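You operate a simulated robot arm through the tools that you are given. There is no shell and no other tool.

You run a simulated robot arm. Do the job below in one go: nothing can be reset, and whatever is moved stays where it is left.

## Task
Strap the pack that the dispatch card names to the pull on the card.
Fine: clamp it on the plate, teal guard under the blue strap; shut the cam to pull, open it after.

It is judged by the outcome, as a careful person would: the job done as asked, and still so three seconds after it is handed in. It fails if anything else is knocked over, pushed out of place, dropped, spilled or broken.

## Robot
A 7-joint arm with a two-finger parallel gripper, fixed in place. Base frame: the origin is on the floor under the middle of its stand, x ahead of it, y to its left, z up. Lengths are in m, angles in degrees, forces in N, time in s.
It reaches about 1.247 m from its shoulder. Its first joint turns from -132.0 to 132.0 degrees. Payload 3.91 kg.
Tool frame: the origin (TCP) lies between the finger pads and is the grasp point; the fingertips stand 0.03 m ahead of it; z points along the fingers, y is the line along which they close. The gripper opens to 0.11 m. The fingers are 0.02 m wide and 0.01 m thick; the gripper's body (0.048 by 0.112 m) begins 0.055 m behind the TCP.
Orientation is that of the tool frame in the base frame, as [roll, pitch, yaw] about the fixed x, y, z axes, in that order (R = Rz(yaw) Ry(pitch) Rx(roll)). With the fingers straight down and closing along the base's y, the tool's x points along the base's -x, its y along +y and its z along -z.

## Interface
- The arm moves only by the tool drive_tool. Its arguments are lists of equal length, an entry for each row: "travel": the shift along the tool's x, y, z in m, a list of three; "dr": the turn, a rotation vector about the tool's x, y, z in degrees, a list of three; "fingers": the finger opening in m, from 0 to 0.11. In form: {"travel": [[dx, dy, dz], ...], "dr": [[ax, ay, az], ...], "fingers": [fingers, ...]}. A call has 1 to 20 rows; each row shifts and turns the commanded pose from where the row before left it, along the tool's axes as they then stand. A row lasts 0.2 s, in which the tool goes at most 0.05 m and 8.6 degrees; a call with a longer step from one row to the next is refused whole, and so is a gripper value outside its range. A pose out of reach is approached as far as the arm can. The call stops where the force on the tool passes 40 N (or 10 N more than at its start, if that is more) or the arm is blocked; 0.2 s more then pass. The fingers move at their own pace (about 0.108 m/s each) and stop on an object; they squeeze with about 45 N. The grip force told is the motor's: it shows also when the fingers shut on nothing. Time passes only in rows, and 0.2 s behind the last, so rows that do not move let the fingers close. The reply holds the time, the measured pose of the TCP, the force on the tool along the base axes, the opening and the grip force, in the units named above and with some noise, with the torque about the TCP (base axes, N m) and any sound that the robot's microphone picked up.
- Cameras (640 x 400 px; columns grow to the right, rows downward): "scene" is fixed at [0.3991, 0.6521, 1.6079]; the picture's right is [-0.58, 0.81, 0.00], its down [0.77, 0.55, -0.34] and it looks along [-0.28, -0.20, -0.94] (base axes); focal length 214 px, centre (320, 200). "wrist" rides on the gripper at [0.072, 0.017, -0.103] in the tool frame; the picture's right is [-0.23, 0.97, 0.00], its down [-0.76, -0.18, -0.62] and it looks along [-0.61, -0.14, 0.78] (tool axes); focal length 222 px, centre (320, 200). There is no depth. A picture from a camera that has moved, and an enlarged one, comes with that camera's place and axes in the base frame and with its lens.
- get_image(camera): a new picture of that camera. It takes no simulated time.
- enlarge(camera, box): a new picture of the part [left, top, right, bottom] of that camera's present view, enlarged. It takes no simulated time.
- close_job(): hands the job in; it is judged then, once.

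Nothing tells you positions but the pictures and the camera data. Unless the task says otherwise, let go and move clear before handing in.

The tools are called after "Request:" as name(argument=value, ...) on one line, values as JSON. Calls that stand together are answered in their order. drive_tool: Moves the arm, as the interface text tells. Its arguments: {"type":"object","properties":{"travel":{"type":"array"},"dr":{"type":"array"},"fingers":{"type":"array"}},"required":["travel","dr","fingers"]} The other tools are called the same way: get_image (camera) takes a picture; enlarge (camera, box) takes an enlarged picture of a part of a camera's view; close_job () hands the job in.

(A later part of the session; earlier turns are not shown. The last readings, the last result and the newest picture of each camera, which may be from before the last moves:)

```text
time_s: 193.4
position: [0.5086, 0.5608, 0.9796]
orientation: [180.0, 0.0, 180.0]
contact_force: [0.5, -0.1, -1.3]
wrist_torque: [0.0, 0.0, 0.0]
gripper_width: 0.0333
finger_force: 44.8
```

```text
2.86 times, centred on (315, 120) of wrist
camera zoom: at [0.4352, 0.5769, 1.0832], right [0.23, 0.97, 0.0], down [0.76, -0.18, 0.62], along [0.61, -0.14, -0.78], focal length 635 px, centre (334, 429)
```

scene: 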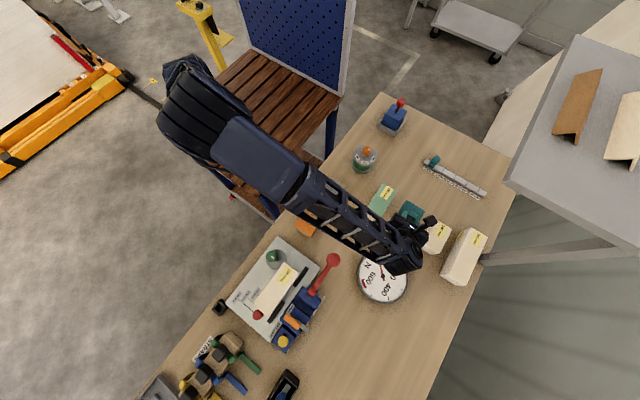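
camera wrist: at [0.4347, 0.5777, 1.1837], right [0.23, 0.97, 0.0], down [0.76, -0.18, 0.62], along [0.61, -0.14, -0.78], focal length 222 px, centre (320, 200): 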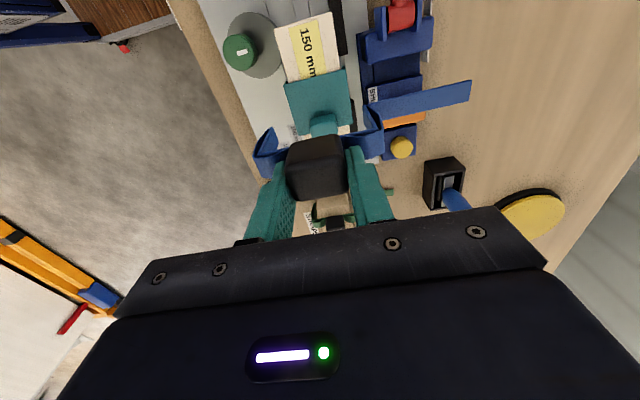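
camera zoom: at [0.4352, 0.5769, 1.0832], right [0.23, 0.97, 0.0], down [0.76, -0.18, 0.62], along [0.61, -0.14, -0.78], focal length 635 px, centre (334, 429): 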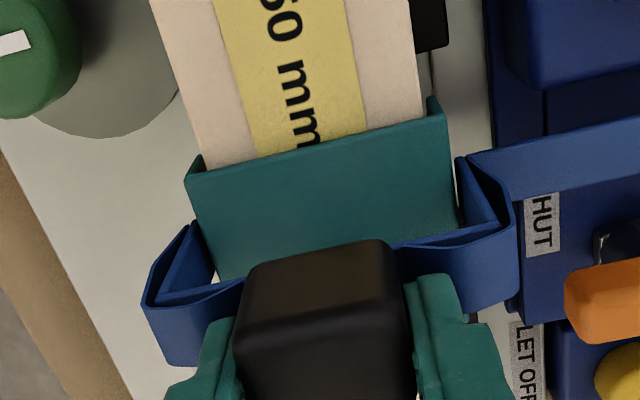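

The legs now straddle the guard with no contact force, and the guard is steady. I'm continuing down toward the seat.

Request:
drive_tool(travel=[[0, 0, 0.003], [0, 0, 0.002], [0, 0, 0]], dr=[[0, 0, 0], [0, 0, 0], [0, 0, 0]], fingers=[0.0, 0.0, 0.0])

Request:
enlarge(camera="wrist", box=[230, 50, 400, 190])

Request:
enlarge(camera="scene", box=[255, 250, 325, 320])

```text
time_s: 194.2
position: [0.5071, 0.5594, 0.9758]
orientation: [-179.9, 0.0, 179.9]
contact_force: [0.3, 1.1, -0.5]
wrist_torque: [0.01, -0.02, 0.01]
gripper_width: 0.0332
finger_force: 45.0
```

```text
2.86 times, centred on (315, 120) of wrist
camera zoom: at [0.4351, 0.5768, 1.0782], right [0.23, 0.97, 0.0], down [0.76, -0.18, 0.62], along [0.61, -0.14, -0.78], focal length 635 px, centre (334, 429)
```

zoom: 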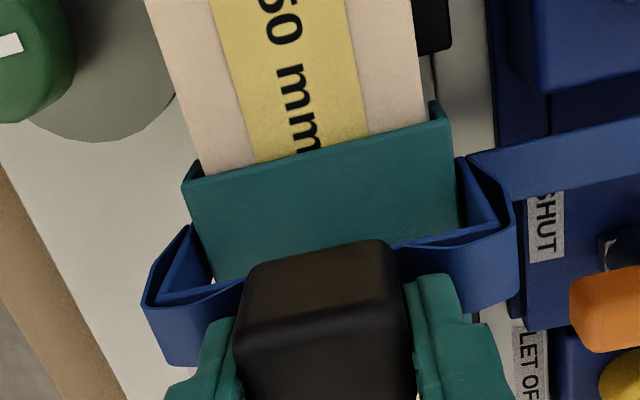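

```text
5.71 times, centred on (290, 285) of scene
camera zoom: at [0.3991, 0.6521, 1.6079], right [-0.58, 0.81, 0.0], down [0.77, 0.55, -0.34], along [-0.28, -0.2, -0.94], focal length 1226 px, centre (491, -286)
```

zoom: 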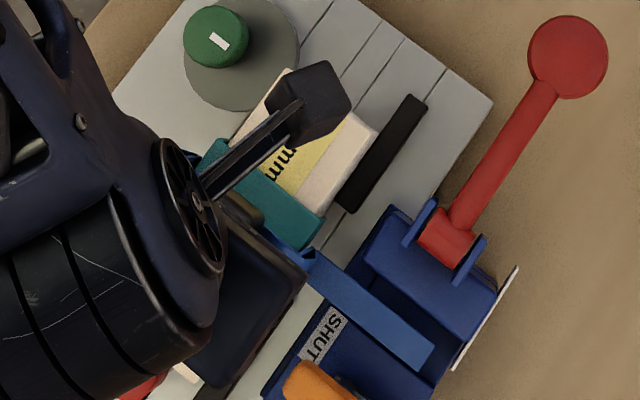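

Past the height where it failed before, and the tail is centred over the channel (x≈0.500). I'm continuing down to seat it.

Request:
drive_tool(travel=[[0, 0, 0.004], [0, 0, 0.004], [0, 0, 0.003], [0, 0, 0]], dr=[[0, 0, 0], [0, 0, 0], [0, 0, 0], [0, 0, 0]], fingers=[0.0, 0.0, 0.0, 0.0])

Request:
enlarge(camera="wrist", box=[230, 50, 400, 190])

```text
time_s: 195.2
position: [0.5083, 0.5597, 0.9647]
orientation: [179.9, 0.1, -180.0]
contact_force: [-0.1, -0.3, -0.8]
wrist_torque: [-0.05, -0.01, -0.01]
gripper_width: 0.0332
finger_force: 44.9
```

```text
2.86 times, centred on (315, 120) of wrist
camera zoom: at [0.4349, 0.577, 1.0671], right [0.23, 0.97, 0.0], down [0.76, -0.18, 0.62], along [0.61, -0.14, -0.78], focal length 635 px, centre (334, 429)
```

zoom: 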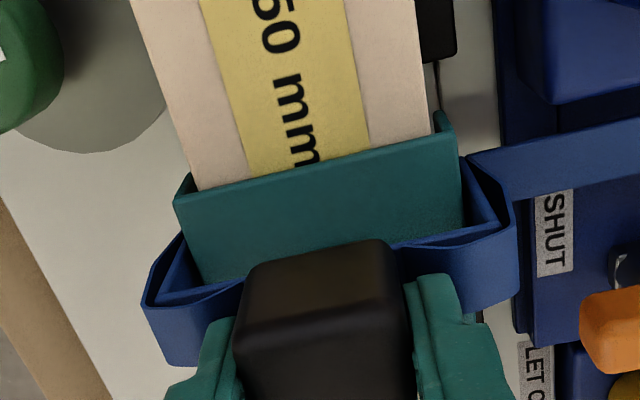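

Still free and well centred. I'm continuing in 2 mm steps until it touches the guard.

Request:
drive_tool(travel=[[0, 0, 0.003], [0, 0, 0.002], [0, 0, 0.002], [0, 0, 0]], dr=[[0, 0, 0], [0, 0, 0], [0, 0, 0], [0, 0, 0]], fingers=[0.0, 0.0, 0.0, 0.0])

Request:
enlarge(camera="wrist", box=[230, 50, 490, 200])

Request:
enlarge(camera="scene", box=[255, 250, 325, 320])

```text
time_s: 196.2
position: [0.5081, 0.5603, 0.9573]
orientation: [-180.0, 0.0, -179.9]
contact_force: [0.2, 0.0, -1.6]
wrist_torque: [-0.01, -0.02, -0.05]
gripper_width: 0.0335
finger_force: 45.1
```

```text
2.46 times, centred on (360, 125) of wrist
camera zoom: at [0.4352, 0.5767, 1.0602], right [0.23, 0.97, 0.0], down [0.76, -0.18, 0.62], along [0.61, -0.14, -0.78], focal length 547 px, centre (222, 385)
```

zoom: 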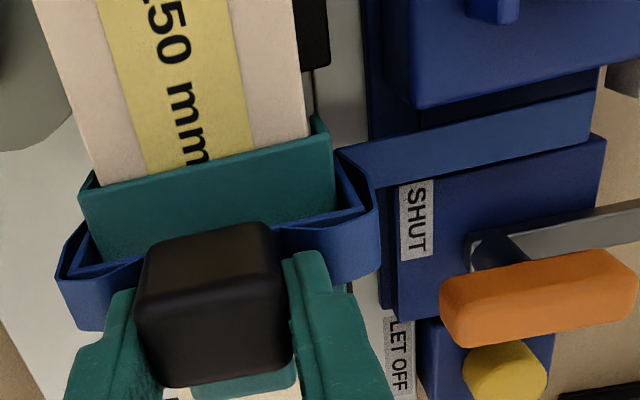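

```text
5.71 times, centred on (290, 285) of scene
camera zoom: at [0.3991, 0.6521, 1.6079], right [-0.58, 0.81, 0.0], down [0.77, 0.55, -0.34], along [-0.28, -0.2, -0.94], focal length 1226 px, centre (491, -286)
```

zoom: 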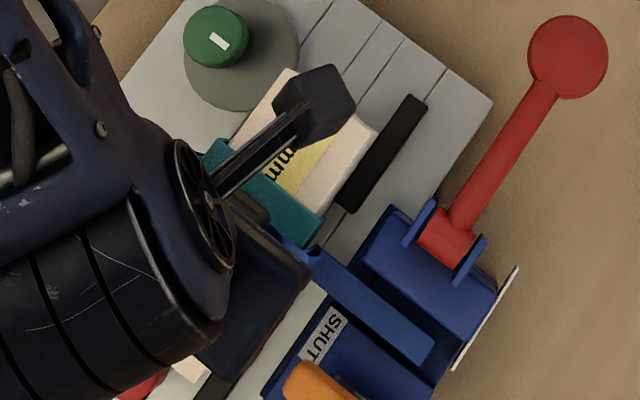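

The tail is dropping into the channel. A few more small steps to seat.

Request:
drive_tool(travel=[[0, 0, 0.002], [0, 0, 0.0015], [0, 0, 0.0015], [0, 0, 0]], dr=[[0, 0, 0], [0, 0, 0], [0, 0, 0], [0, 0, 0]], fingers=[0.0, 0.0, 0.0, 0.0])

Request:
enlarge(camera="wrist", box=[230, 50, 490, 200])

```text
time_s: 197.2
position: [0.5094, 0.5595, 0.9525]
orientation: [-180.0, 0.1, -180.0]
contact_force: [0.5, 0.1, -1.7]
wrist_torque: [0.04, 0.0, 0.01]
gripper_width: 0.0331
finger_force: 45.3
```

```text
2.46 times, centred on (360, 125) of wrist
camera zoom: at [0.4356, 0.5769, 1.0553], right [0.23, 0.97, 0.0], down [0.76, -0.18, 0.62], along [0.61, -0.14, -0.78], focal length 547 px, centre (222, 385)
```

zoom: 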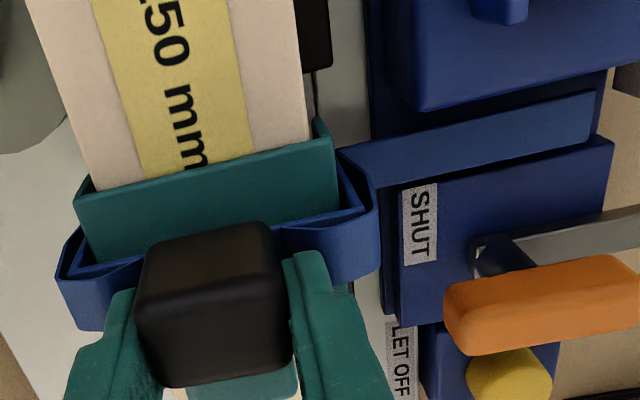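

Still hanging free. I'm continuing to lower until it's carried.

Request:
drive_tool(travel=[[0, 0, 0.002], [0, 0, 0.002], [0, 0, 0.002], [0, 0, 0]], dr=[[0, 0, 0], [0, 0, 0], [0, 0, 0], [0, 0, 0]], fingers=[0.0, 0.0, 0.0, 0.0])

Request:
enlarge(camera="wrist", box=[230, 50, 490, 200])

Request:
enlarge(camera="scene", box=[265, 260, 325, 320])

```text
time_s: 198.2
position: [0.5073, 0.56, 0.9465]
orientation: [180.0, -0.1, 180.0]
contact_force: [-0.8, 0.3, -0.7]
wrist_torque: [0.0, 0.01, 0.0]
gripper_width: 0.0335
finger_force: 45.0
```

```text
2.46 times, centred on (360, 125) of wrist
camera zoom: at [0.4352, 0.5767, 1.0494], right [0.23, 0.97, 0.0], down [0.76, -0.18, 0.62], along [0.61, -0.14, -0.78], focal length 547 px, centre (222, 385)
```

zoom: 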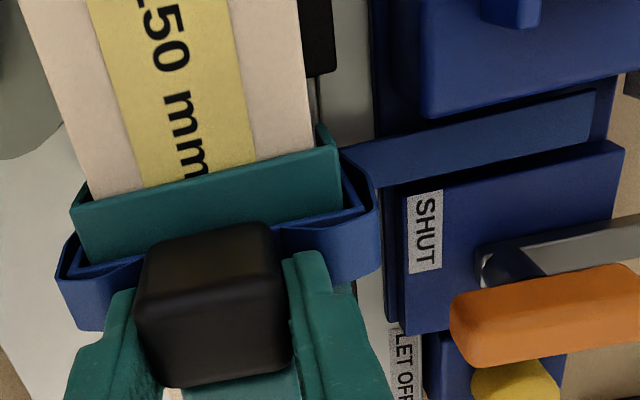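

```text
6.67 times, centred on (295, 290) of scene
camera zoom: at [0.3991, 0.6521, 1.6079], right [-0.58, 0.81, 0.0], down [0.77, 0.55, -0.34], along [-0.28, -0.2, -0.94], focal length 1430 px, centre (487, -400)
```

zoom: 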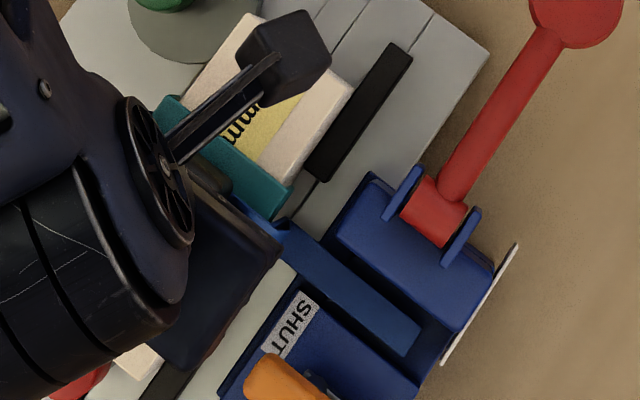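

Still no contact; the tail is well inside the channel. I'm continuing down.

Request:
drive_tool(travel=[[0, 0, 0.002], [0, 0, 0.002], [0, 0, 0.002], [0, 0, 0]], dr=[[0, 0, 0], [0, 0, 0], [0, 0, 0], [0, 0, 0]], fingers=[0.0, 0.0, 0.0, 0.0])

Request:
enlarge(camera="wrist", box=[230, 50, 490, 200])

```text
time_s: 199.2
position: [0.5075, 0.5599, 0.9421]
orientation: [179.8, 0.0, -180.0]
contact_force: [1.2, -0.8, 32.7]
wrist_torque: [-0.12, 0.17, -0.01]
gripper_width: 0.0335
finger_force: 45.3
```

```text
2.46 times, centred on (360, 125) of wrist
camera zoom: at [0.4354, 0.5768, 1.0451], right [0.23, 0.97, 0.0], down [0.76, -0.18, 0.62], along [0.61, -0.14, -0.78], focal length 547 px, centre (222, 385)
```

zoom: 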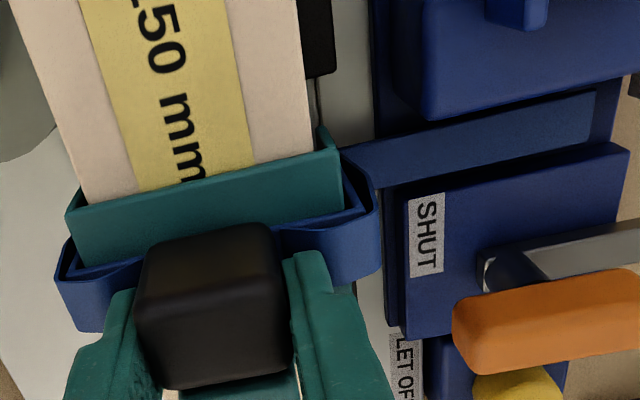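

Seated with firm contact on the guard. I'm relieving, opening the fingers slightly and lifting straight up.

Request:
drive_tool(travel=[[0, 0, -0.0015], [0, 0, 0], [0, 0, 0], [0, 0, -0.01], [0, 0, -0.02], [0, 0, -0.04], [0, 0, -0.04], [0, 0, 0]], dr=[[0, 0, 0], [0, 0, 0], [0, 0, 0], [0, 0, 0], [0, 0, 0], [0, 0, 0], [0, 0, 0], [0, 0, 0]], fingers=[0.0, 0.042, 0.044, 0.046, 0.05, 0.05, 0.05, 0.05])

Request:
get_image(camera="wrist")

Request:
enlarge(camera="wrist", box=[230, 20, 470, 200])

Request:
enlarge(camera="scene", box=[235, 245, 335, 345])

```text
time_s: 201.0
position: [0.5084, 0.5599, 1.0521]
orientation: [180.0, 0.0, -180.0]
contact_force: [-0.1, 0.4, 0.1]
wrist_torque: [0.01, 0.02, 0.01]
gripper_width: 0.0501
finger_force: 0.0
```

```text
taken
camera wrist: at [0.4346, 0.577, 1.1553], right [0.23, 0.97, 0.0], down [0.76, -0.18, 0.62], along [0.61, -0.14, -0.78], focal length 222 px, centre (320, 200)
```

wrist: 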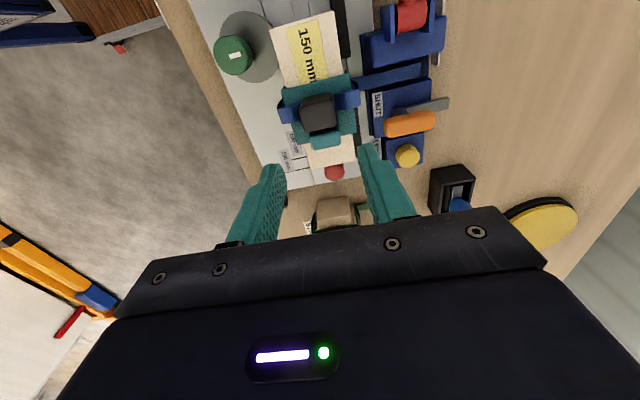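

```text
2.22 times, centred on (350, 110) of wrist
camera zoom: at [0.4346, 0.577, 1.1553], right [0.23, 0.97, 0.0], down [0.76, -0.18, 0.62], along [0.61, -0.14, -0.78], focal length 494 px, centre (253, 400)
```

zoom: 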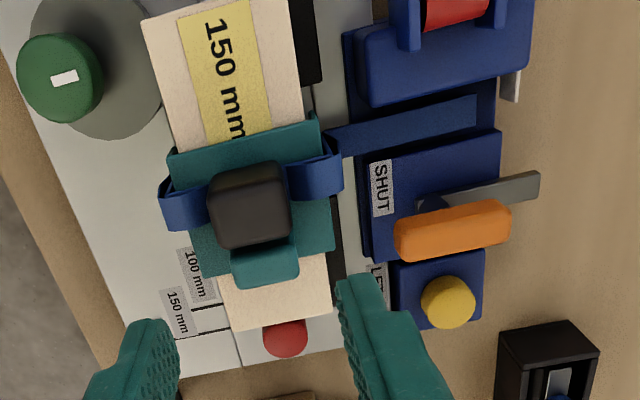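

```text
4.00 times, centred on (285, 295) of scene
camera zoom: at [0.3991, 0.6521, 1.6079], right [-0.58, 0.81, 0.0], down [0.77, 0.55, -0.34], along [-0.28, -0.2, -0.94], focal length 858 px, centre (460, -180)
```

zoom: 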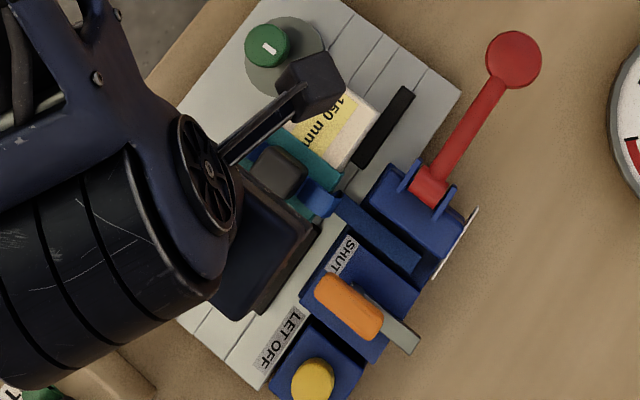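

The blue strap now sits over the teal guard with its tail in the channel. Next is the cam. I'm zooming in on the orange lever to work out how it swings.

Request:
enlarge(camera="wrist", box=[355, 60, 455, 140])

Request:
enlarge(camera="scene", box=[290, 290, 350, 350])

Request:
enlarge(camera="scene", box=[350, 240, 420, 310])

```text
5.00 times, centred on (405, 100) of wrist
camera zoom: at [0.4346, 0.577, 1.1553], right [0.23, 0.97, 0.0], down [0.76, -0.18, 0.62], along [0.61, -0.14, -0.78], focal length 1111 px, centre (-105, 700)
```

zoom: 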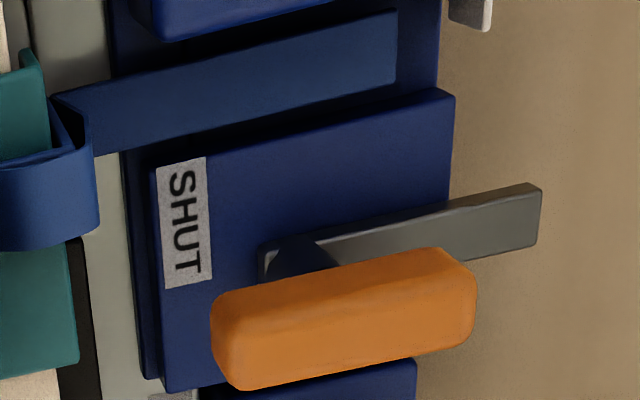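

```text
6.67 times, centred on (320, 320) of scene
camera zoom: at [0.3991, 0.6521, 1.6079], right [-0.58, 0.81, 0.0], down [0.77, 0.55, -0.34], along [-0.28, -0.2, -0.94], focal length 1430 px, centre (320, -600)
```

zoom: 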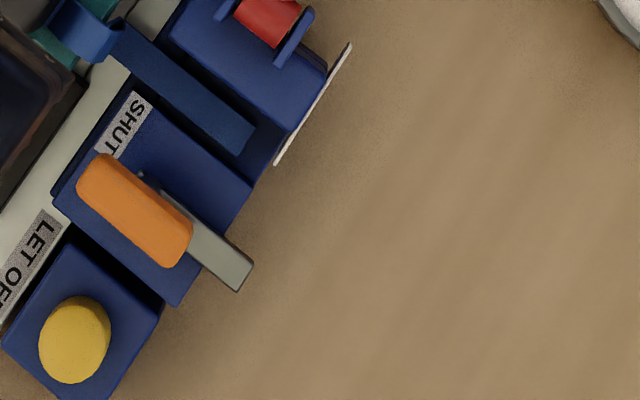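

```text
5.71 times, centred on (385, 275) of scene
camera zoom: at [0.3991, 0.6521, 1.6079], right [-0.58, 0.81, 0.0], down [0.77, 0.55, -0.34], along [-0.28, -0.2, -0.94], focal length 1226 px, centre (-51, -229)
```

zoom: 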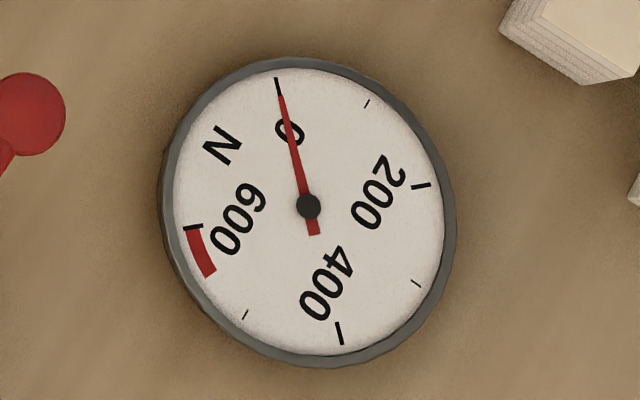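

The orange bar is a T-handle on a vertical post at about (0.545, 0.655), with a grey pointer arm now pointing away (+y, open). I'll grip the bar from above with the fingers closing along x and turn it counter-clockwise, gently. First I'll position above it.

Request:
drive_tool(travel=[[-0.019, 0.049, 0], [-0.019, 0.046, 0], [0, 0, 0], [0, 0, 0], [0, 0, 0], [0, 0, 0], [0, 0, 0], [0, 0, 0], [0, 0, 0], [0, 0, 0], [0, 0, 0], [0, 0, 0], [0, 0, 0], [0, 0, 0]], dr=[[0, 0, 0], [0, 0, 0], [0, 0, 8.2], [0, 0, 8.2], [0, 0, 8.2], [0, 0, 8.2], [0, 0, 8.2], [0, 0, 8.2], [0, 0, 8.2], [0, 0, 8.2], [0, 0, 8.2], [0, 0, 8.2], [0, 0, 8], [0, 0, 0]], fingers=[0.05, 0.05, 0.05, 0.05, 0.05, 0.05, 0.05, 0.05, 0.05, 0.05, 0.05, 0.05, 0.05, 0.05])

Request:
get_image(camera="wrist")

```text
refused: row 1 steps farther than a row can; nothing moved
```

```text
taken
camera wrist: at [0.4346, 0.577, 1.1553], right [0.23, 0.97, 0.0], down [0.76, -0.18, 0.62], along [0.61, -0.14, -0.78], focal length 222 px, centre (320, 200)
```

wrist: 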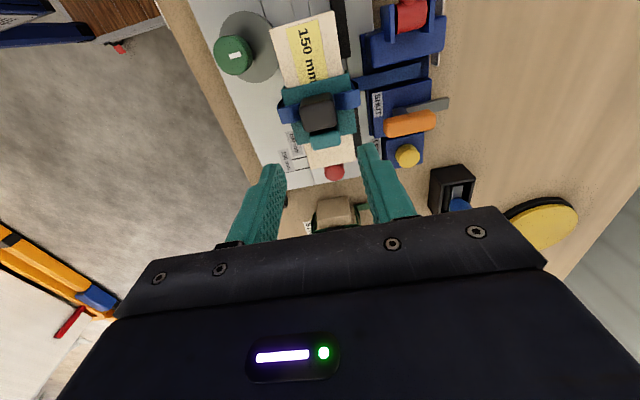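

That step was slightly too long and was refused. I'm resending it in smaller steps.

Request:
drive_tool(travel=[[-0.0127, 0.032, 0], [-0.0127, 0.032, 0], [-0.0126, 0.033, 0], [0, 0, 0], [0, 0, 0], [0, 0, 0], [0, 0, 0], [0, 0, 0], [0, 0, 0], [0, 0, 0], [0, 0, 0], [0, 0, 0], [0, 0, 0], [0, 0, 0], [0, 0, 0]], dr=[[0, 0, 0], [0, 0, 0], [0, 0, 0], [0, 0, 8.2], [0, 0, 8.2], [0, 0, 8.2], [0, 0, 8.2], [0, 0, 8.2], [0, 0, 8.2], [0, 0, 8.2], [0, 0, 8.2], [0, 0, 8.2], [0, 0, 8.2], [0, 0, 8], [0, 0, 0]], fingers=[0.05, 0.05, 0.05, 0.05, 0.05, 0.05, 0.05, 0.05, 0.05, 0.05, 0.05, 0.05, 0.05, 0.05, 0.05])

Request:
get_image(camera="wrist")

Request:
enlarge(camera="wrist", box=[230, 30, 430, 200])

```text
time_s: 204.2
position: [0.5459, 0.6565, 1.0534]
orientation: [179.9, 0.1, 89.8]
contact_force: [0.4, -0.2, -0.9]
wrist_torque: [0.02, 0.02, 0.01]
gripper_width: 0.0499
finger_force: 0.0
```

```text
taken
camera wrist: at [0.5626, 0.7293, 1.155], right [0.97, -0.23, 0.0], down [-0.18, -0.76, 0.62], along [-0.14, -0.61, -0.78], focal length 222 px, centre (320, 200)
```

wrist: 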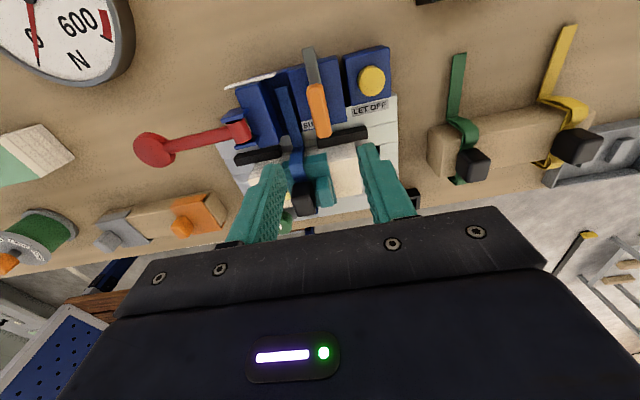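

```text
2.35 times, centred on (330, 115) of wrist
camera zoom: at [0.5626, 0.7293, 1.155], right [0.97, -0.23, 0.0], down [-0.18, -0.76, 0.62], along [-0.14, -0.61, -0.78], focal length 523 px, centre (296, 400)
```

zoom: 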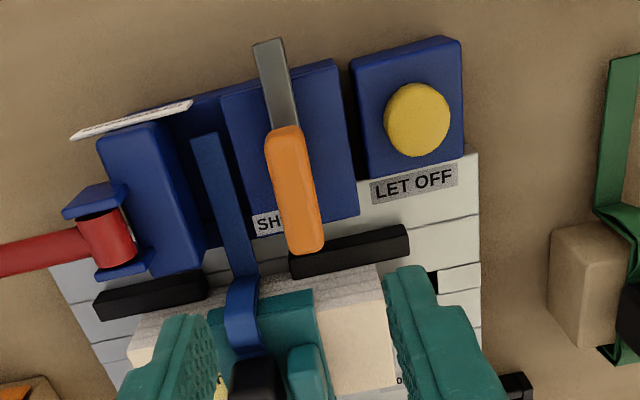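

I have a clear view: the orange bar is centred at about (0.546, 0.655), top z≈0.905, with the grey arm pointing +y. I'm descending over it and gripping.

Request:
drive_tool(travel=[[-0.0015, 0, 0.04], [0, 0, 0.04], [0, 0, 0.04], [0, 0, 0.015], [0, 0, 0.006], [0, 0, 0]], dr=[[0, 0, 0], [0, 0, 0], [0, 0, 0], [0, 0, 0], [0, 0, 0], [0, 0, 0]], fingers=[0.045, 0.045, 0.045, 0.045, 0.045, 0.045])

Request:
enlarge(camera="wrist", box=[230, 60, 430, 230])

```text
time_s: 205.6
position: [0.5468, 0.6545, 0.9109]
orientation: [-180.0, 0.0, 90.0]
contact_force: [0.7, -0.5, 0.5]
wrist_torque: [-0.03, -0.01, 0.0]
gripper_width: 0.0453
finger_force: 0.1
```

```text
2.35 times, centred on (330, 145) of wrist
camera zoom: at [0.5632, 0.7275, 1.0139], right [0.97, -0.23, 0.0], down [-0.18, -0.76, 0.62], along [-0.14, -0.61, -0.78], focal length 523 px, centre (296, 329)
```

zoom: 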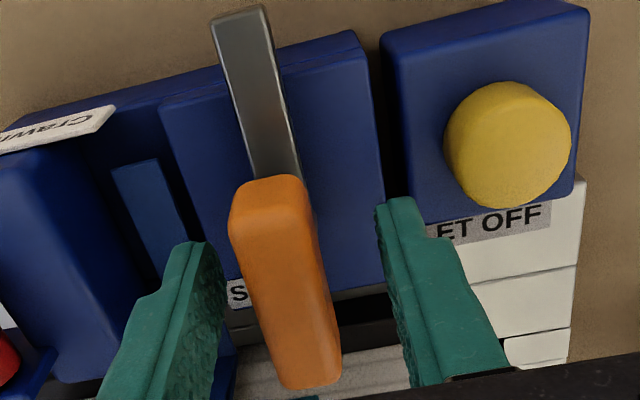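

The bar is between the fingertips. I'm closing on it.

Request:
drive_tool(travel=[[0, 0, 0.003], [0, 0, 0], [0, 0, 0], [0, 0, 0]], dr=[[0, 0, 0], [0, 0, 0], [0, 0, 0], [0, 0, 0]], fingers=[0.045, 0.02, 0.0, 0.0])

Request:
enlarge(camera="wrist", box=[230, 60, 430, 230])

```text
time_s: 206.6
position: [0.546, 0.6559, 0.9089]
orientation: [-179.9, 0.0, 90.1]
contact_force: [-14.6, -3.2, 0.8]
wrist_torque: [-0.36, -0.05, -0.03]
gripper_width: 0.018
finger_force: 44.9
```

```text
2.35 times, centred on (330, 145) of wrist
camera zoom: at [0.5617, 0.7277, 1.0108], right [0.97, -0.23, 0.0], down [-0.18, -0.76, 0.62], along [-0.14, -0.61, -0.78], focal length 523 px, centre (296, 329)
```

zoom: 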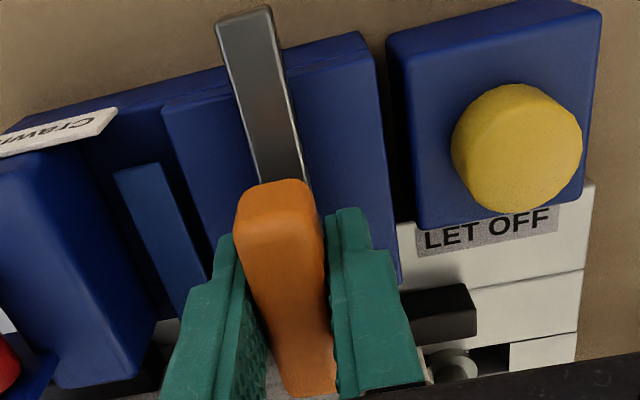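

Gripped at 18 mm. I'll take out the small side load and try a few degrees counter-clockwise.

Request:
drive_tool(travel=[[0, -0.0006, 0], [0, 0, 0], [0, 0, 0]], dr=[[0, 0, 0], [0, 0, -4], [0, 0, 0]], fingers=[0.0, 0.0, 0.0])

Request:
enlarge(camera="wrist", box=[230, 60, 430, 230])

```text
time_s: 207.4
position: [0.5457, 0.6558, 0.9088]
orientation: [179.9, 0.0, 94.0]
contact_force: [-12.2, -0.8, -2.5]
wrist_torque: [-0.01, 0.13, -0.02]
gripper_width: 0.0178
finger_force: 44.9
```

```text
2.35 times, centred on (330, 145) of wrist
camera zoom: at [0.5566, 0.7286, 1.0109], right [0.99, -0.16, 0.0], down [-0.12, -0.77, 0.62], along [-0.1, -0.61, -0.78], focal length 523 px, centre (296, 329)
```

zoom: 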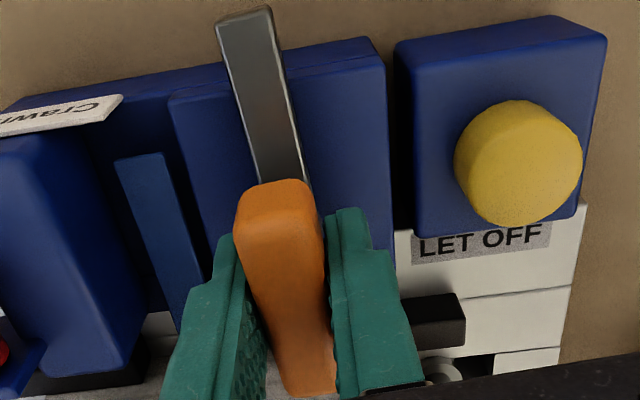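

The handle and arm turn together freely, so that's the right motion. I'm continuing counter-clockwise in stages.

Request:
drive_tool(travel=[[0, -0.0006, 0], [0, 0, 0], [0, 0, 0], [0, 0, 0]], dr=[[0, 0, 0], [0, 0, -8], [0, 0, -8], [0, 0, 0]], fingers=[0.0, 0.0, 0.0, 0.0])

Request:
enlarge(camera="wrist", box=[230, 60, 430, 230])

Request:
enlarge(camera="scene", box=[270, 270, 350, 350])

```text
time_s: 208.4
position: [0.5454, 0.6558, 0.9082]
orientation: [-179.9, 0.1, 110.2]
contact_force: [-7.8, -1.6, -6.1]
wrist_torque: [1.19, 0.32, -0.02]
gripper_width: 0.0179
finger_force: 44.7
```

```text
2.35 times, centred on (330, 145) of wrist
camera zoom: at [0.5356, 0.7291, 1.0109], right [0.99, 0.12, 0.0], down [0.09, -0.78, 0.62], along [0.08, -0.62, -0.78], focal length 523 px, centre (296, 329)
```

zoom: 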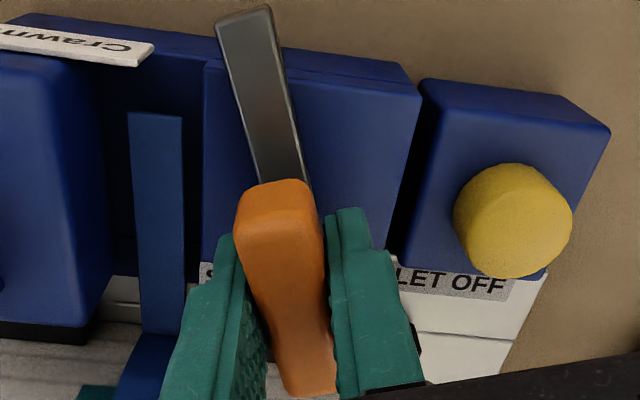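

```text
5.00 times, centred on (310, 310) of scene
camera zoom: at [0.3991, 0.6521, 1.6079], right [-0.58, 0.81, 0.0], down [0.77, 0.55, -0.34], along [-0.28, -0.2, -0.94], focal length 1072 px, centre (370, -350)
```

zoom: 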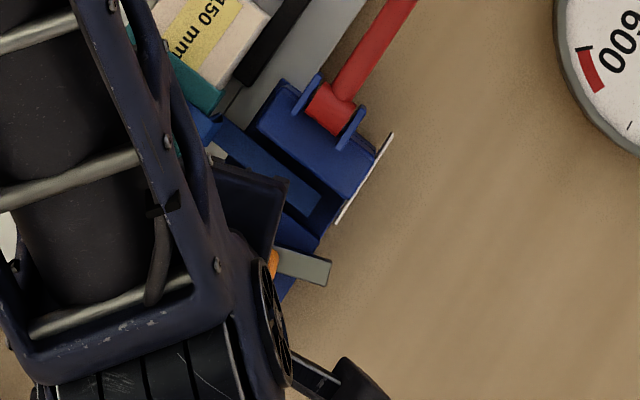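

Turning smoothly. I'm continuing another 24°.

Request:
drive_tool(travel=[[0.0002, -0.0004, 0], [0, 0, 0], [0, 0, 0], [0, 0, 0], [0, 0, 0]], dr=[[0, 0, -8], [0, 0, -8], [0, 0, -8], [0, 0, 0], [0, 0, 0]], fingers=[0.0, 0.0, 0.0, 0.0, 0.0])

Request:
enlarge(camera="wrist", box=[230, 60, 430, 230])

```text
time_s: 209.6
position: [0.5441, 0.6558, 0.9073]
orientation: [-179.9, -0.1, 133.9]
contact_force: [0.7, -1.5, -7.0]
wrist_torque: [-0.68, -0.67, 0.02]
gripper_width: 0.0179
finger_force: 45.3
```

```text
2.35 times, centred on (330, 145) of wrist
camera zoom: at [0.5063, 0.719, 1.0109], right [0.86, 0.51, 0.0], down [0.4, -0.67, 0.62], along [0.32, -0.53, -0.78], focal length 523 px, centre (296, 329)
```

zoom: 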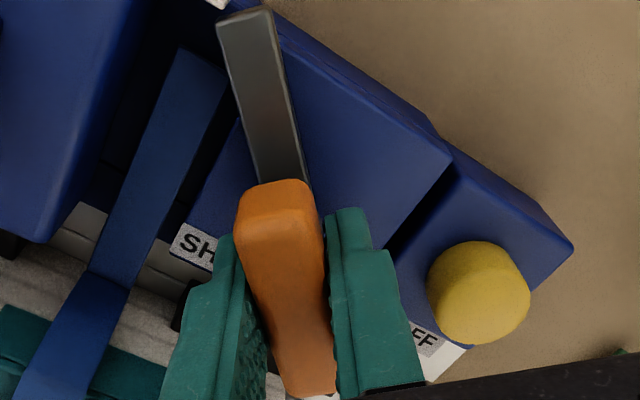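

Now 44° in, with the arm coming over the strap. I'm continuing carefully.

Request:
drive_tool(travel=[[0, 0, 0], [0, 0, 0], [0, 0, 0]], dr=[[0, 0, -8], [0, 0, -8], [0, 0, 0]], fingers=[0.0, 0.0, 0.0])

Request:
enlarge(camera="wrist", box=[230, 60, 430, 230])

Request:
drive_tool(travel=[[0, 0, 0], [0, 0, 0], [0, 0, 0]], dr=[[0, 0, -8], [0, 0, -6], [0, 0, 0]], fingers=[0.0, 0.0, 0.0])

Request:
enlarge(camera="wrist", box=[230, 60, 430, 230])

```text
time_s: 210.4
position: [0.5445, 0.6556, 0.9078]
orientation: [180.0, 0.1, 150.0]
contact_force: [1.5, -9.7, -7.6]
wrist_torque: [-0.04, 0.1, 0.02]
gripper_width: 0.0179
finger_force: 45.2
```

```text
2.35 times, centred on (330, 145) of wrist
camera zoom: at [0.4901, 0.7059, 1.0109], right [0.68, 0.73, 0.0], down [0.57, -0.53, 0.62], along [0.45, -0.43, -0.78], focal length 523 px, centre (296, 329)
```

zoom: 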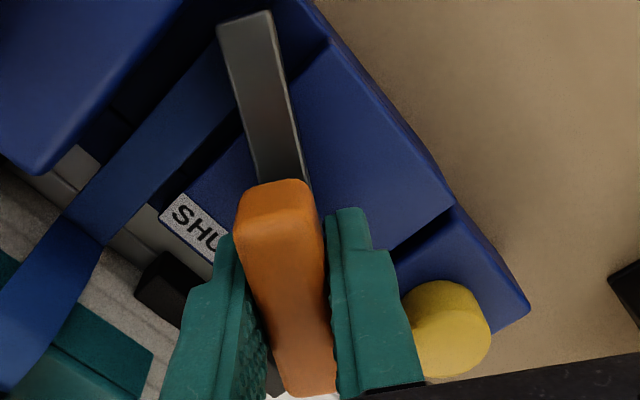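

```text
time_s: 211.2
position: [0.546, 0.6539, 0.9092]
orientation: [-180.0, 0.0, 164.1]
contact_force: [2.2, -14.1, -6.2]
wrist_torque: [-0.26, -0.32, -0.02]
gripper_width: 0.0179
finger_force: 45.6
```

```text
2.35 times, centred on (330, 145) of wrist
camera zoom: at [0.4794, 0.6912, 1.0109], right [0.49, 0.87, 0.0], down [0.68, -0.38, 0.62], along [0.54, -0.3, -0.78], focal length 523 px, centre (296, 329)
```

zoom: 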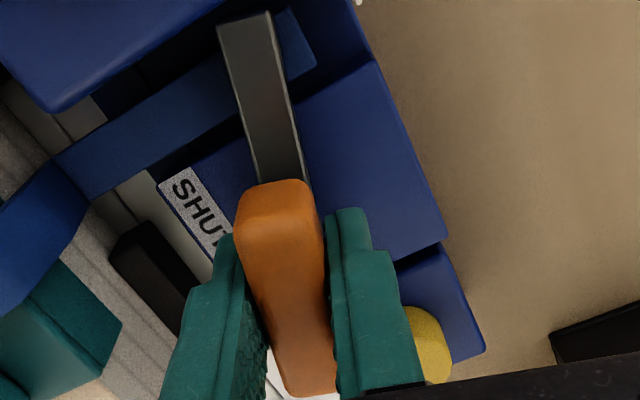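

The arm now lies across the strap tail. I'm easing the side load and turning on toward 90°.

Request:
drive_tool(travel=[[-0.0002, -0.0006, 0], [0, 0, 0], [0, 0, 0], [0, 0, 0]], dr=[[0, 0, 0], [0, 0, -8], [0, 0, -6], [0, 0, 0]], fingers=[0.0, 0.0, 0.0, 0.0])

Request:
enlarge(camera="wrist", box=[230, 60, 430, 230])

Request:
enlarge(camera="scene", box=[270, 270, 350, 350])

```text
time_s: 212.2
position: [0.5451, 0.6551, 0.9073]
orientation: [-180.0, 0.1, 178.1]
contact_force: [3.1, -6.4, -5.8]
wrist_torque: [-0.06, 0.65, 0.06]
gripper_width: 0.0181
finger_force: 45.1
```

```text
2.35 times, centred on (330, 145) of wrist
camera zoom: at [0.4725, 0.6742, 1.0109], right [0.26, 0.97, 0.0], down [0.76, -0.2, 0.62], along [0.6, -0.16, -0.78], focal length 523 px, centre (296, 329)
```

zoom: 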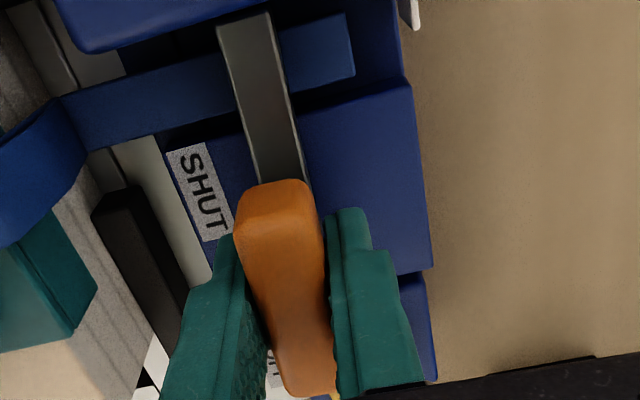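

```text
5.00 times, centred on (310, 310) of scene
camera zoom: at [0.3991, 0.6521, 1.6079], right [-0.58, 0.81, 0.0], down [0.77, 0.55, -0.34], along [-0.28, -0.2, -0.94], focal length 1072 px, centre (370, -350)
```

zoom: 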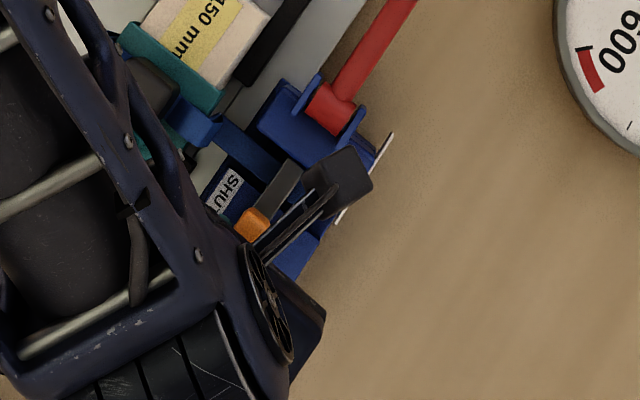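

At 88° the arm points across the channel over the strap. I'll try a few degrees more to feel for the end stop.

Request:
drive_tool(travel=[[0, 0, 0], [0, 0, 0]], dr=[[0, 0, -5], [0, 0, 0]], fingers=[0.0, 0.0])

Request:
enlarge(camera="wrist", box=[230, 60, 430, 230])

```text
time_s: 212.8
position: [0.5453, 0.6545, 0.9087]
orientation: [179.9, -0.1, -177.0]
contact_force: [1.0, -5.4, -5.5]
wrist_torque: [-0.05, 1.05, -1.11]
gripper_width: 0.0187
finger_force: 45.1
```

```text
2.35 times, centred on (330, 145) of wrist
camera zoom: at [0.471, 0.6679, 1.0111], right [0.18, 0.98, 0.0], down [0.77, -0.14, 0.62], along [0.61, -0.11, -0.78], focal length 523 px, centre (296, 329)
```

zoom: 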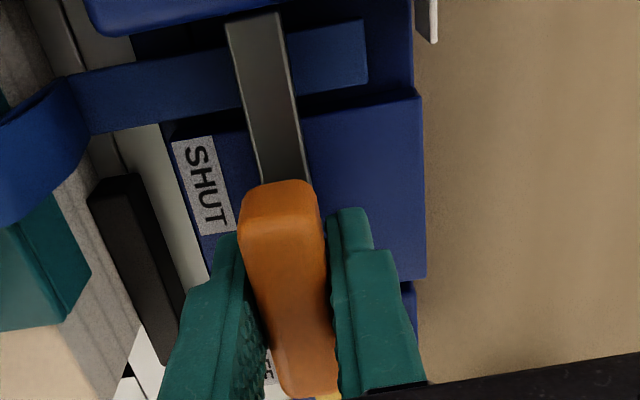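

The end stop is felt at about 90° (-1.1 N·m), so the cam is shut. I'll relieve the twist, release and rise, then check the dial.

Request:
drive_tool(travel=[[0, 0, 0], [0, 0, 0], [0, 0, 0], [0, 0, -0.02], [0, 0, -0.04], [0, 0, -0.04], [0, 0, 0]], dr=[[0, 0, 3], [0, 0, 0], [0, 0, 0], [0, 0, 0], [0, 0, 0], [0, 0, 0], [0, 0, 0]], fingers=[0.0, 0.03, 0.035, 0.035, 0.035, 0.035, 0.035])

Request:
get_image(camera="wrist")

Request:
enlarge(camera="wrist", box=[230, 20, 430, 200])

Request:
enlarge(camera="scene", box=[350, 240, 420, 310])

```text
time_s: 214.4
position: [0.5434, 0.6557, 1.0086]
orientation: [-180.0, 0.0, -180.0]
contact_force: [0.2, 0.0, -0.8]
wrist_torque: [0.0, -0.02, -0.02]
gripper_width: 0.035
finger_force: 0.0
```

```text
taken
camera wrist: at [0.4716, 0.6721, 1.1107], right [0.23, 0.97, 0.0], down [0.76, -0.18, 0.62], along [0.61, -0.14, -0.78], focal length 222 px, centre (320, 200)
```

wrist: 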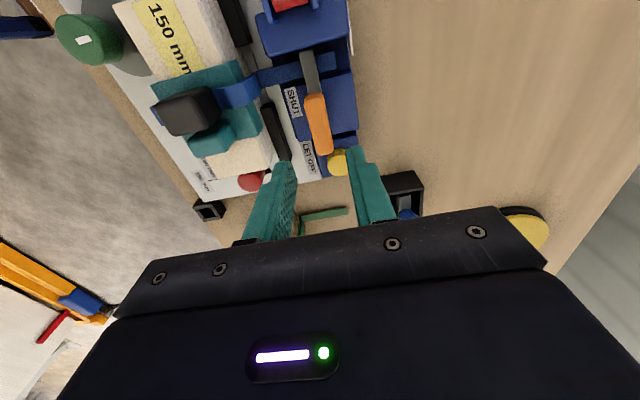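

```text
2.22 times, centred on (330, 110) of wrist
camera zoom: at [0.4716, 0.6721, 1.1107], right [0.23, 0.97, 0.0], down [0.76, -0.18, 0.62], along [0.61, -0.14, -0.78], focal length 494 px, centre (298, 400)
```

zoom: 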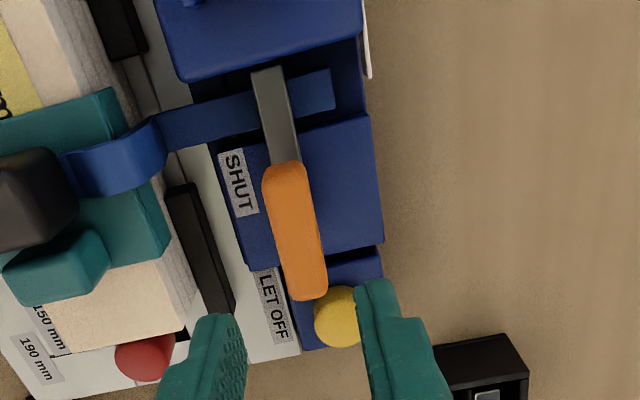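

```text
5.71 times, centred on (385, 275) of scene
camera zoom: at [0.3991, 0.6521, 1.6079], right [-0.58, 0.81, 0.0], down [0.77, 0.55, -0.34], along [-0.28, -0.2, -0.94], focal length 1226 px, centre (-51, -229)
```

zoom: 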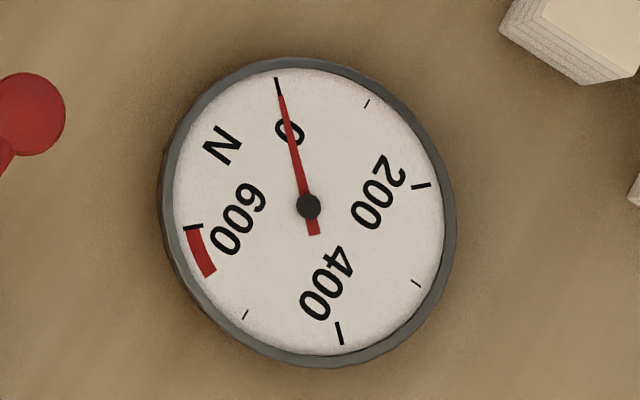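

The cam is shut across the strap and the dial still reads 0 N. Now the red pull lever: I'll move over its knob at about (0.331, 0.653) and look.

Request:
drive_tool(travel=[[0, 0, -0.03], [0.0425, -0.0006, 0], [0.0425, -0.0006, 0], [0.0425, -0.0006, 0], [0.0425, -0.0006, 0], [0.0425, -0.0006, 0], [0, 0, 0]], dr=[[0, 0, 0], [0, 0, 0], [0, 0, 0], [0, 0, 0], [0, 0, 0], [0, 0, 0], [0, 0, 0]], fingers=[0.07, 0.07, 0.07, 0.07, 0.07, 0.07, 0.07])

Request:
get_image(camera="wrist")

Request:
enlarge(camera="wrist", box=[230, 40, 430, 210])

Request:
enlarge(camera="scene", box=[290, 240, 350, 310])

```text
time_s: 216.0
position: [0.3321, 0.6518, 1.0395]
orientation: [180.0, -0.1, 179.9]
contact_force: [-0.1, -0.4, 0.3]
wrist_torque: [-0.02, 0.0, -0.01]
gripper_width: 0.0701
finger_force: 0.0
```

```text
taken
camera wrist: at [0.2586, 0.6686, 1.1418], right [0.23, 0.97, 0.0], down [0.76, -0.18, 0.62], along [0.61, -0.14, -0.78], focal length 222 px, centre (320, 200)
```

wrist: 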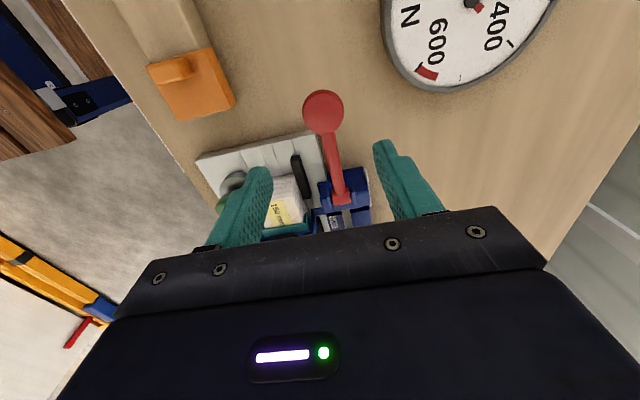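

```text
2.35 times, centred on (330, 125) of wrist
camera zoom: at [0.2586, 0.6686, 1.1418], right [0.23, 0.97, 0.0], down [0.76, -0.18, 0.62], along [0.61, -0.14, -0.78], focal length 523 px, centre (296, 376)
```

zoom: 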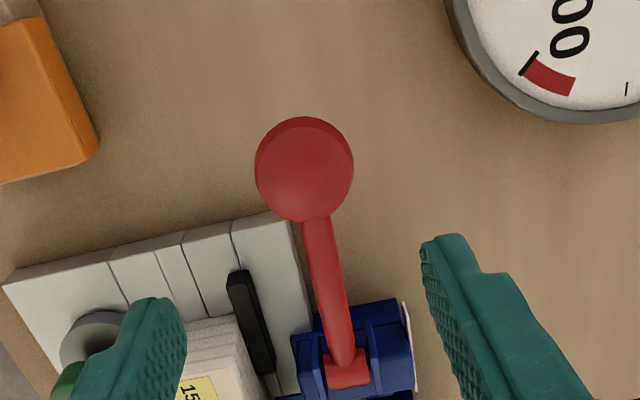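

```text
5.71 times, centred on (320, 275) of scene
camera zoom: at [0.3991, 0.6521, 1.6079], right [-0.58, 0.81, 0.0], down [0.77, 0.55, -0.34], along [-0.28, -0.2, -0.94], focal length 1226 px, centre (320, -229)
```

zoom: 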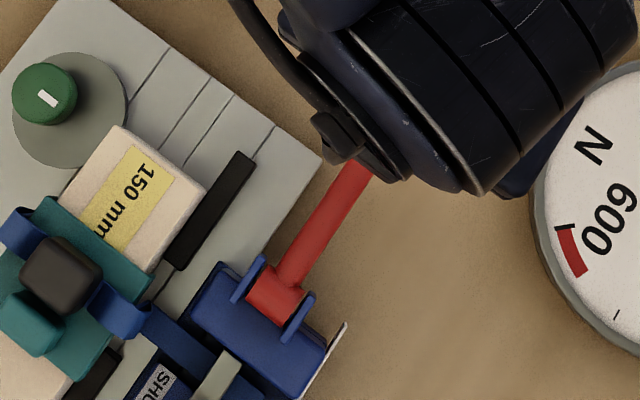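

The lever's end is a 44 mm disc centred at (0.331, 0.656), with its top at z≈0.905. I'm descending and gripping it across y.

Request:
drive_tool(travel=[[0.001, 0.004, 0.04], [0, 0, 0.04], [0, 0, 0.035], [0, 0, 0.018], [0, 0, 0]], dr=[[0, 0, 0], [0, 0, 0], [0, 0, 0], [0, 0, 0], [0, 0, 0]], fingers=[0.07, 0.07, 0.07, 0.07, 0.07])

Request:
enlarge(camera="wrist", box=[230, 60, 430, 230])

```text
time_s: 217.2
position: [0.3315, 0.6552, 0.9035]
orientation: [180.0, 0.0, -180.0]
contact_force: [0.2, -0.4, -0.1]
wrist_torque: [0.01, 0.0, -0.03]
gripper_width: 0.0702
finger_force: 0.1
```

```text
2.35 times, centred on (330, 145) of wrist
camera zoom: at [0.2582, 0.6725, 1.0071], right [0.23, 0.97, 0.0], down [0.76, -0.18, 0.62], along [0.61, -0.14, -0.78], focal length 523 px, centre (296, 329)
```

zoom: 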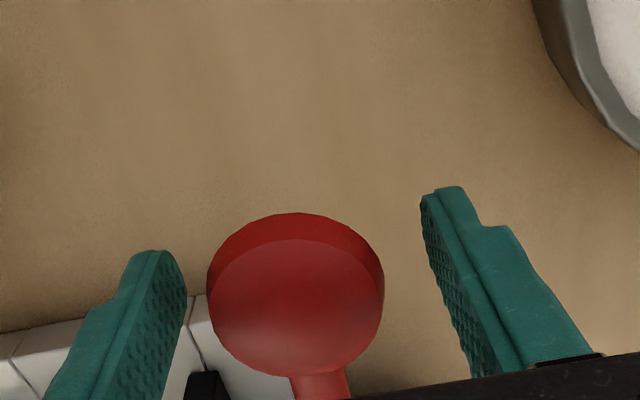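

Well aligned. I'm closing on the disc.

Request:
drive_tool(travel=[[-0.001, 0, 0], [0, 0, 0], [0, 0, 0], [0, 0, 0]], dr=[[0, 0, 0], [0, 0, 0], [0, 0, 0], [0, 0, 0]], fingers=[0.06, 0.03, 0.02, 0.02])

Request:
enlarge(camera="wrist", box=[230, 60, 430, 230])

```text
time_s: 218.2
position: [0.3321, 0.6546, 0.9048]
orientation: [-179.9, 0.0, 180.0]
contact_force: [-1.5, -16.1, -1.2]
wrist_torque: [-0.19, 0.24, -0.08]
gripper_width: 0.045
finger_force: 45.0
```

```text
2.35 times, centred on (330, 145) of wrist
camera zoom: at [0.2591, 0.672, 1.0074], right [0.23, 0.97, 0.0], down [0.76, -0.18, 0.62], along [0.61, -0.14, -0.78], focal length 523 px, centre (296, 329)
```

zoom: 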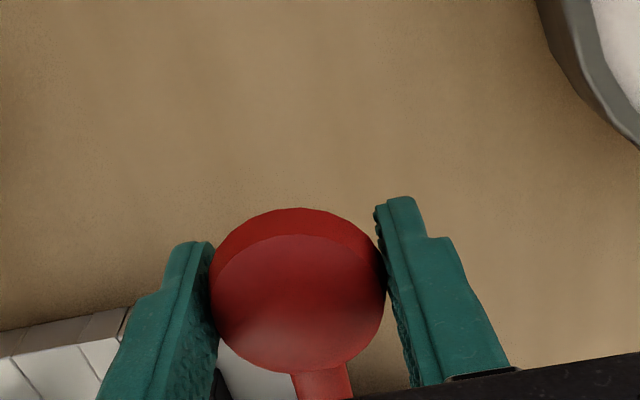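

The disc is gripped. I'll ease the side load and raise it about 10° along its arc, then read the dial and forces.

Request:
drive_tool(travel=[[0, -0.0007, 0], [0, 0, -0.006], [-0.0005, 0, -0.006], [-0.001, 0, -0.008], [0, 0, 0]], dr=[[0, 0, 0], [0, 0, 0], [0, 0, 0], [0, 0, 0], [0, 0, 0]], fingers=[0.02, 0.02, 0.02, 0.02, 0.02])

Request:
enlarge(camera="scene", box=[350, 240, 420, 310])

Request:
get_image(camera="wrist")

```text
time_s: 219.4
position: [0.3331, 0.6558, 0.9249]
orientation: [180.0, -0.2, -180.0]
contact_force: [-6.0, -11.7, -24.1]
wrist_torque: [-0.36, -0.17, 0.02]
gripper_width: 0.0452
finger_force: 44.8
```

```text
5.71 times, centred on (385, 275) of scene
camera zoom: at [0.3991, 0.6521, 1.6079], right [-0.58, 0.81, 0.0], down [0.77, 0.55, -0.34], along [-0.28, -0.2, -0.94], focal length 1226 px, centre (-51, -229)
```

zoom: 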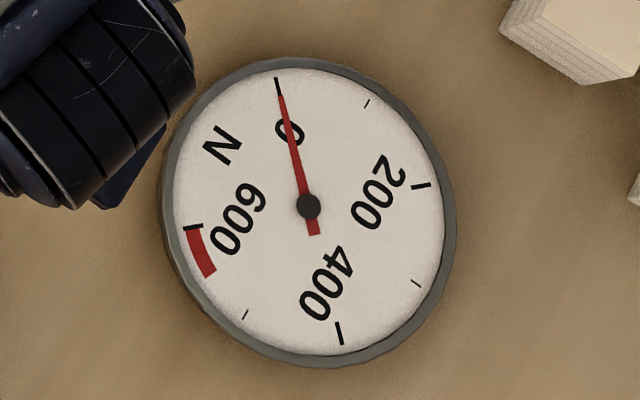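

```text
taken
camera wrist: at [0.2605, 0.6719, 1.028], right [0.23, 0.97, 0.0], down [0.76, -0.18, 0.62], along [0.61, -0.14, -0.78], focal length 222 px, centre (320, 200)
```

wrist: 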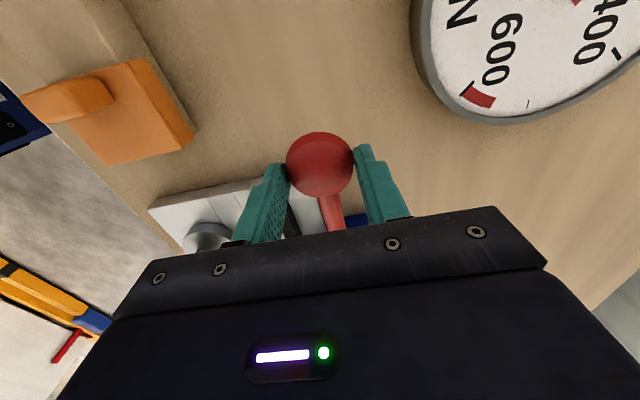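

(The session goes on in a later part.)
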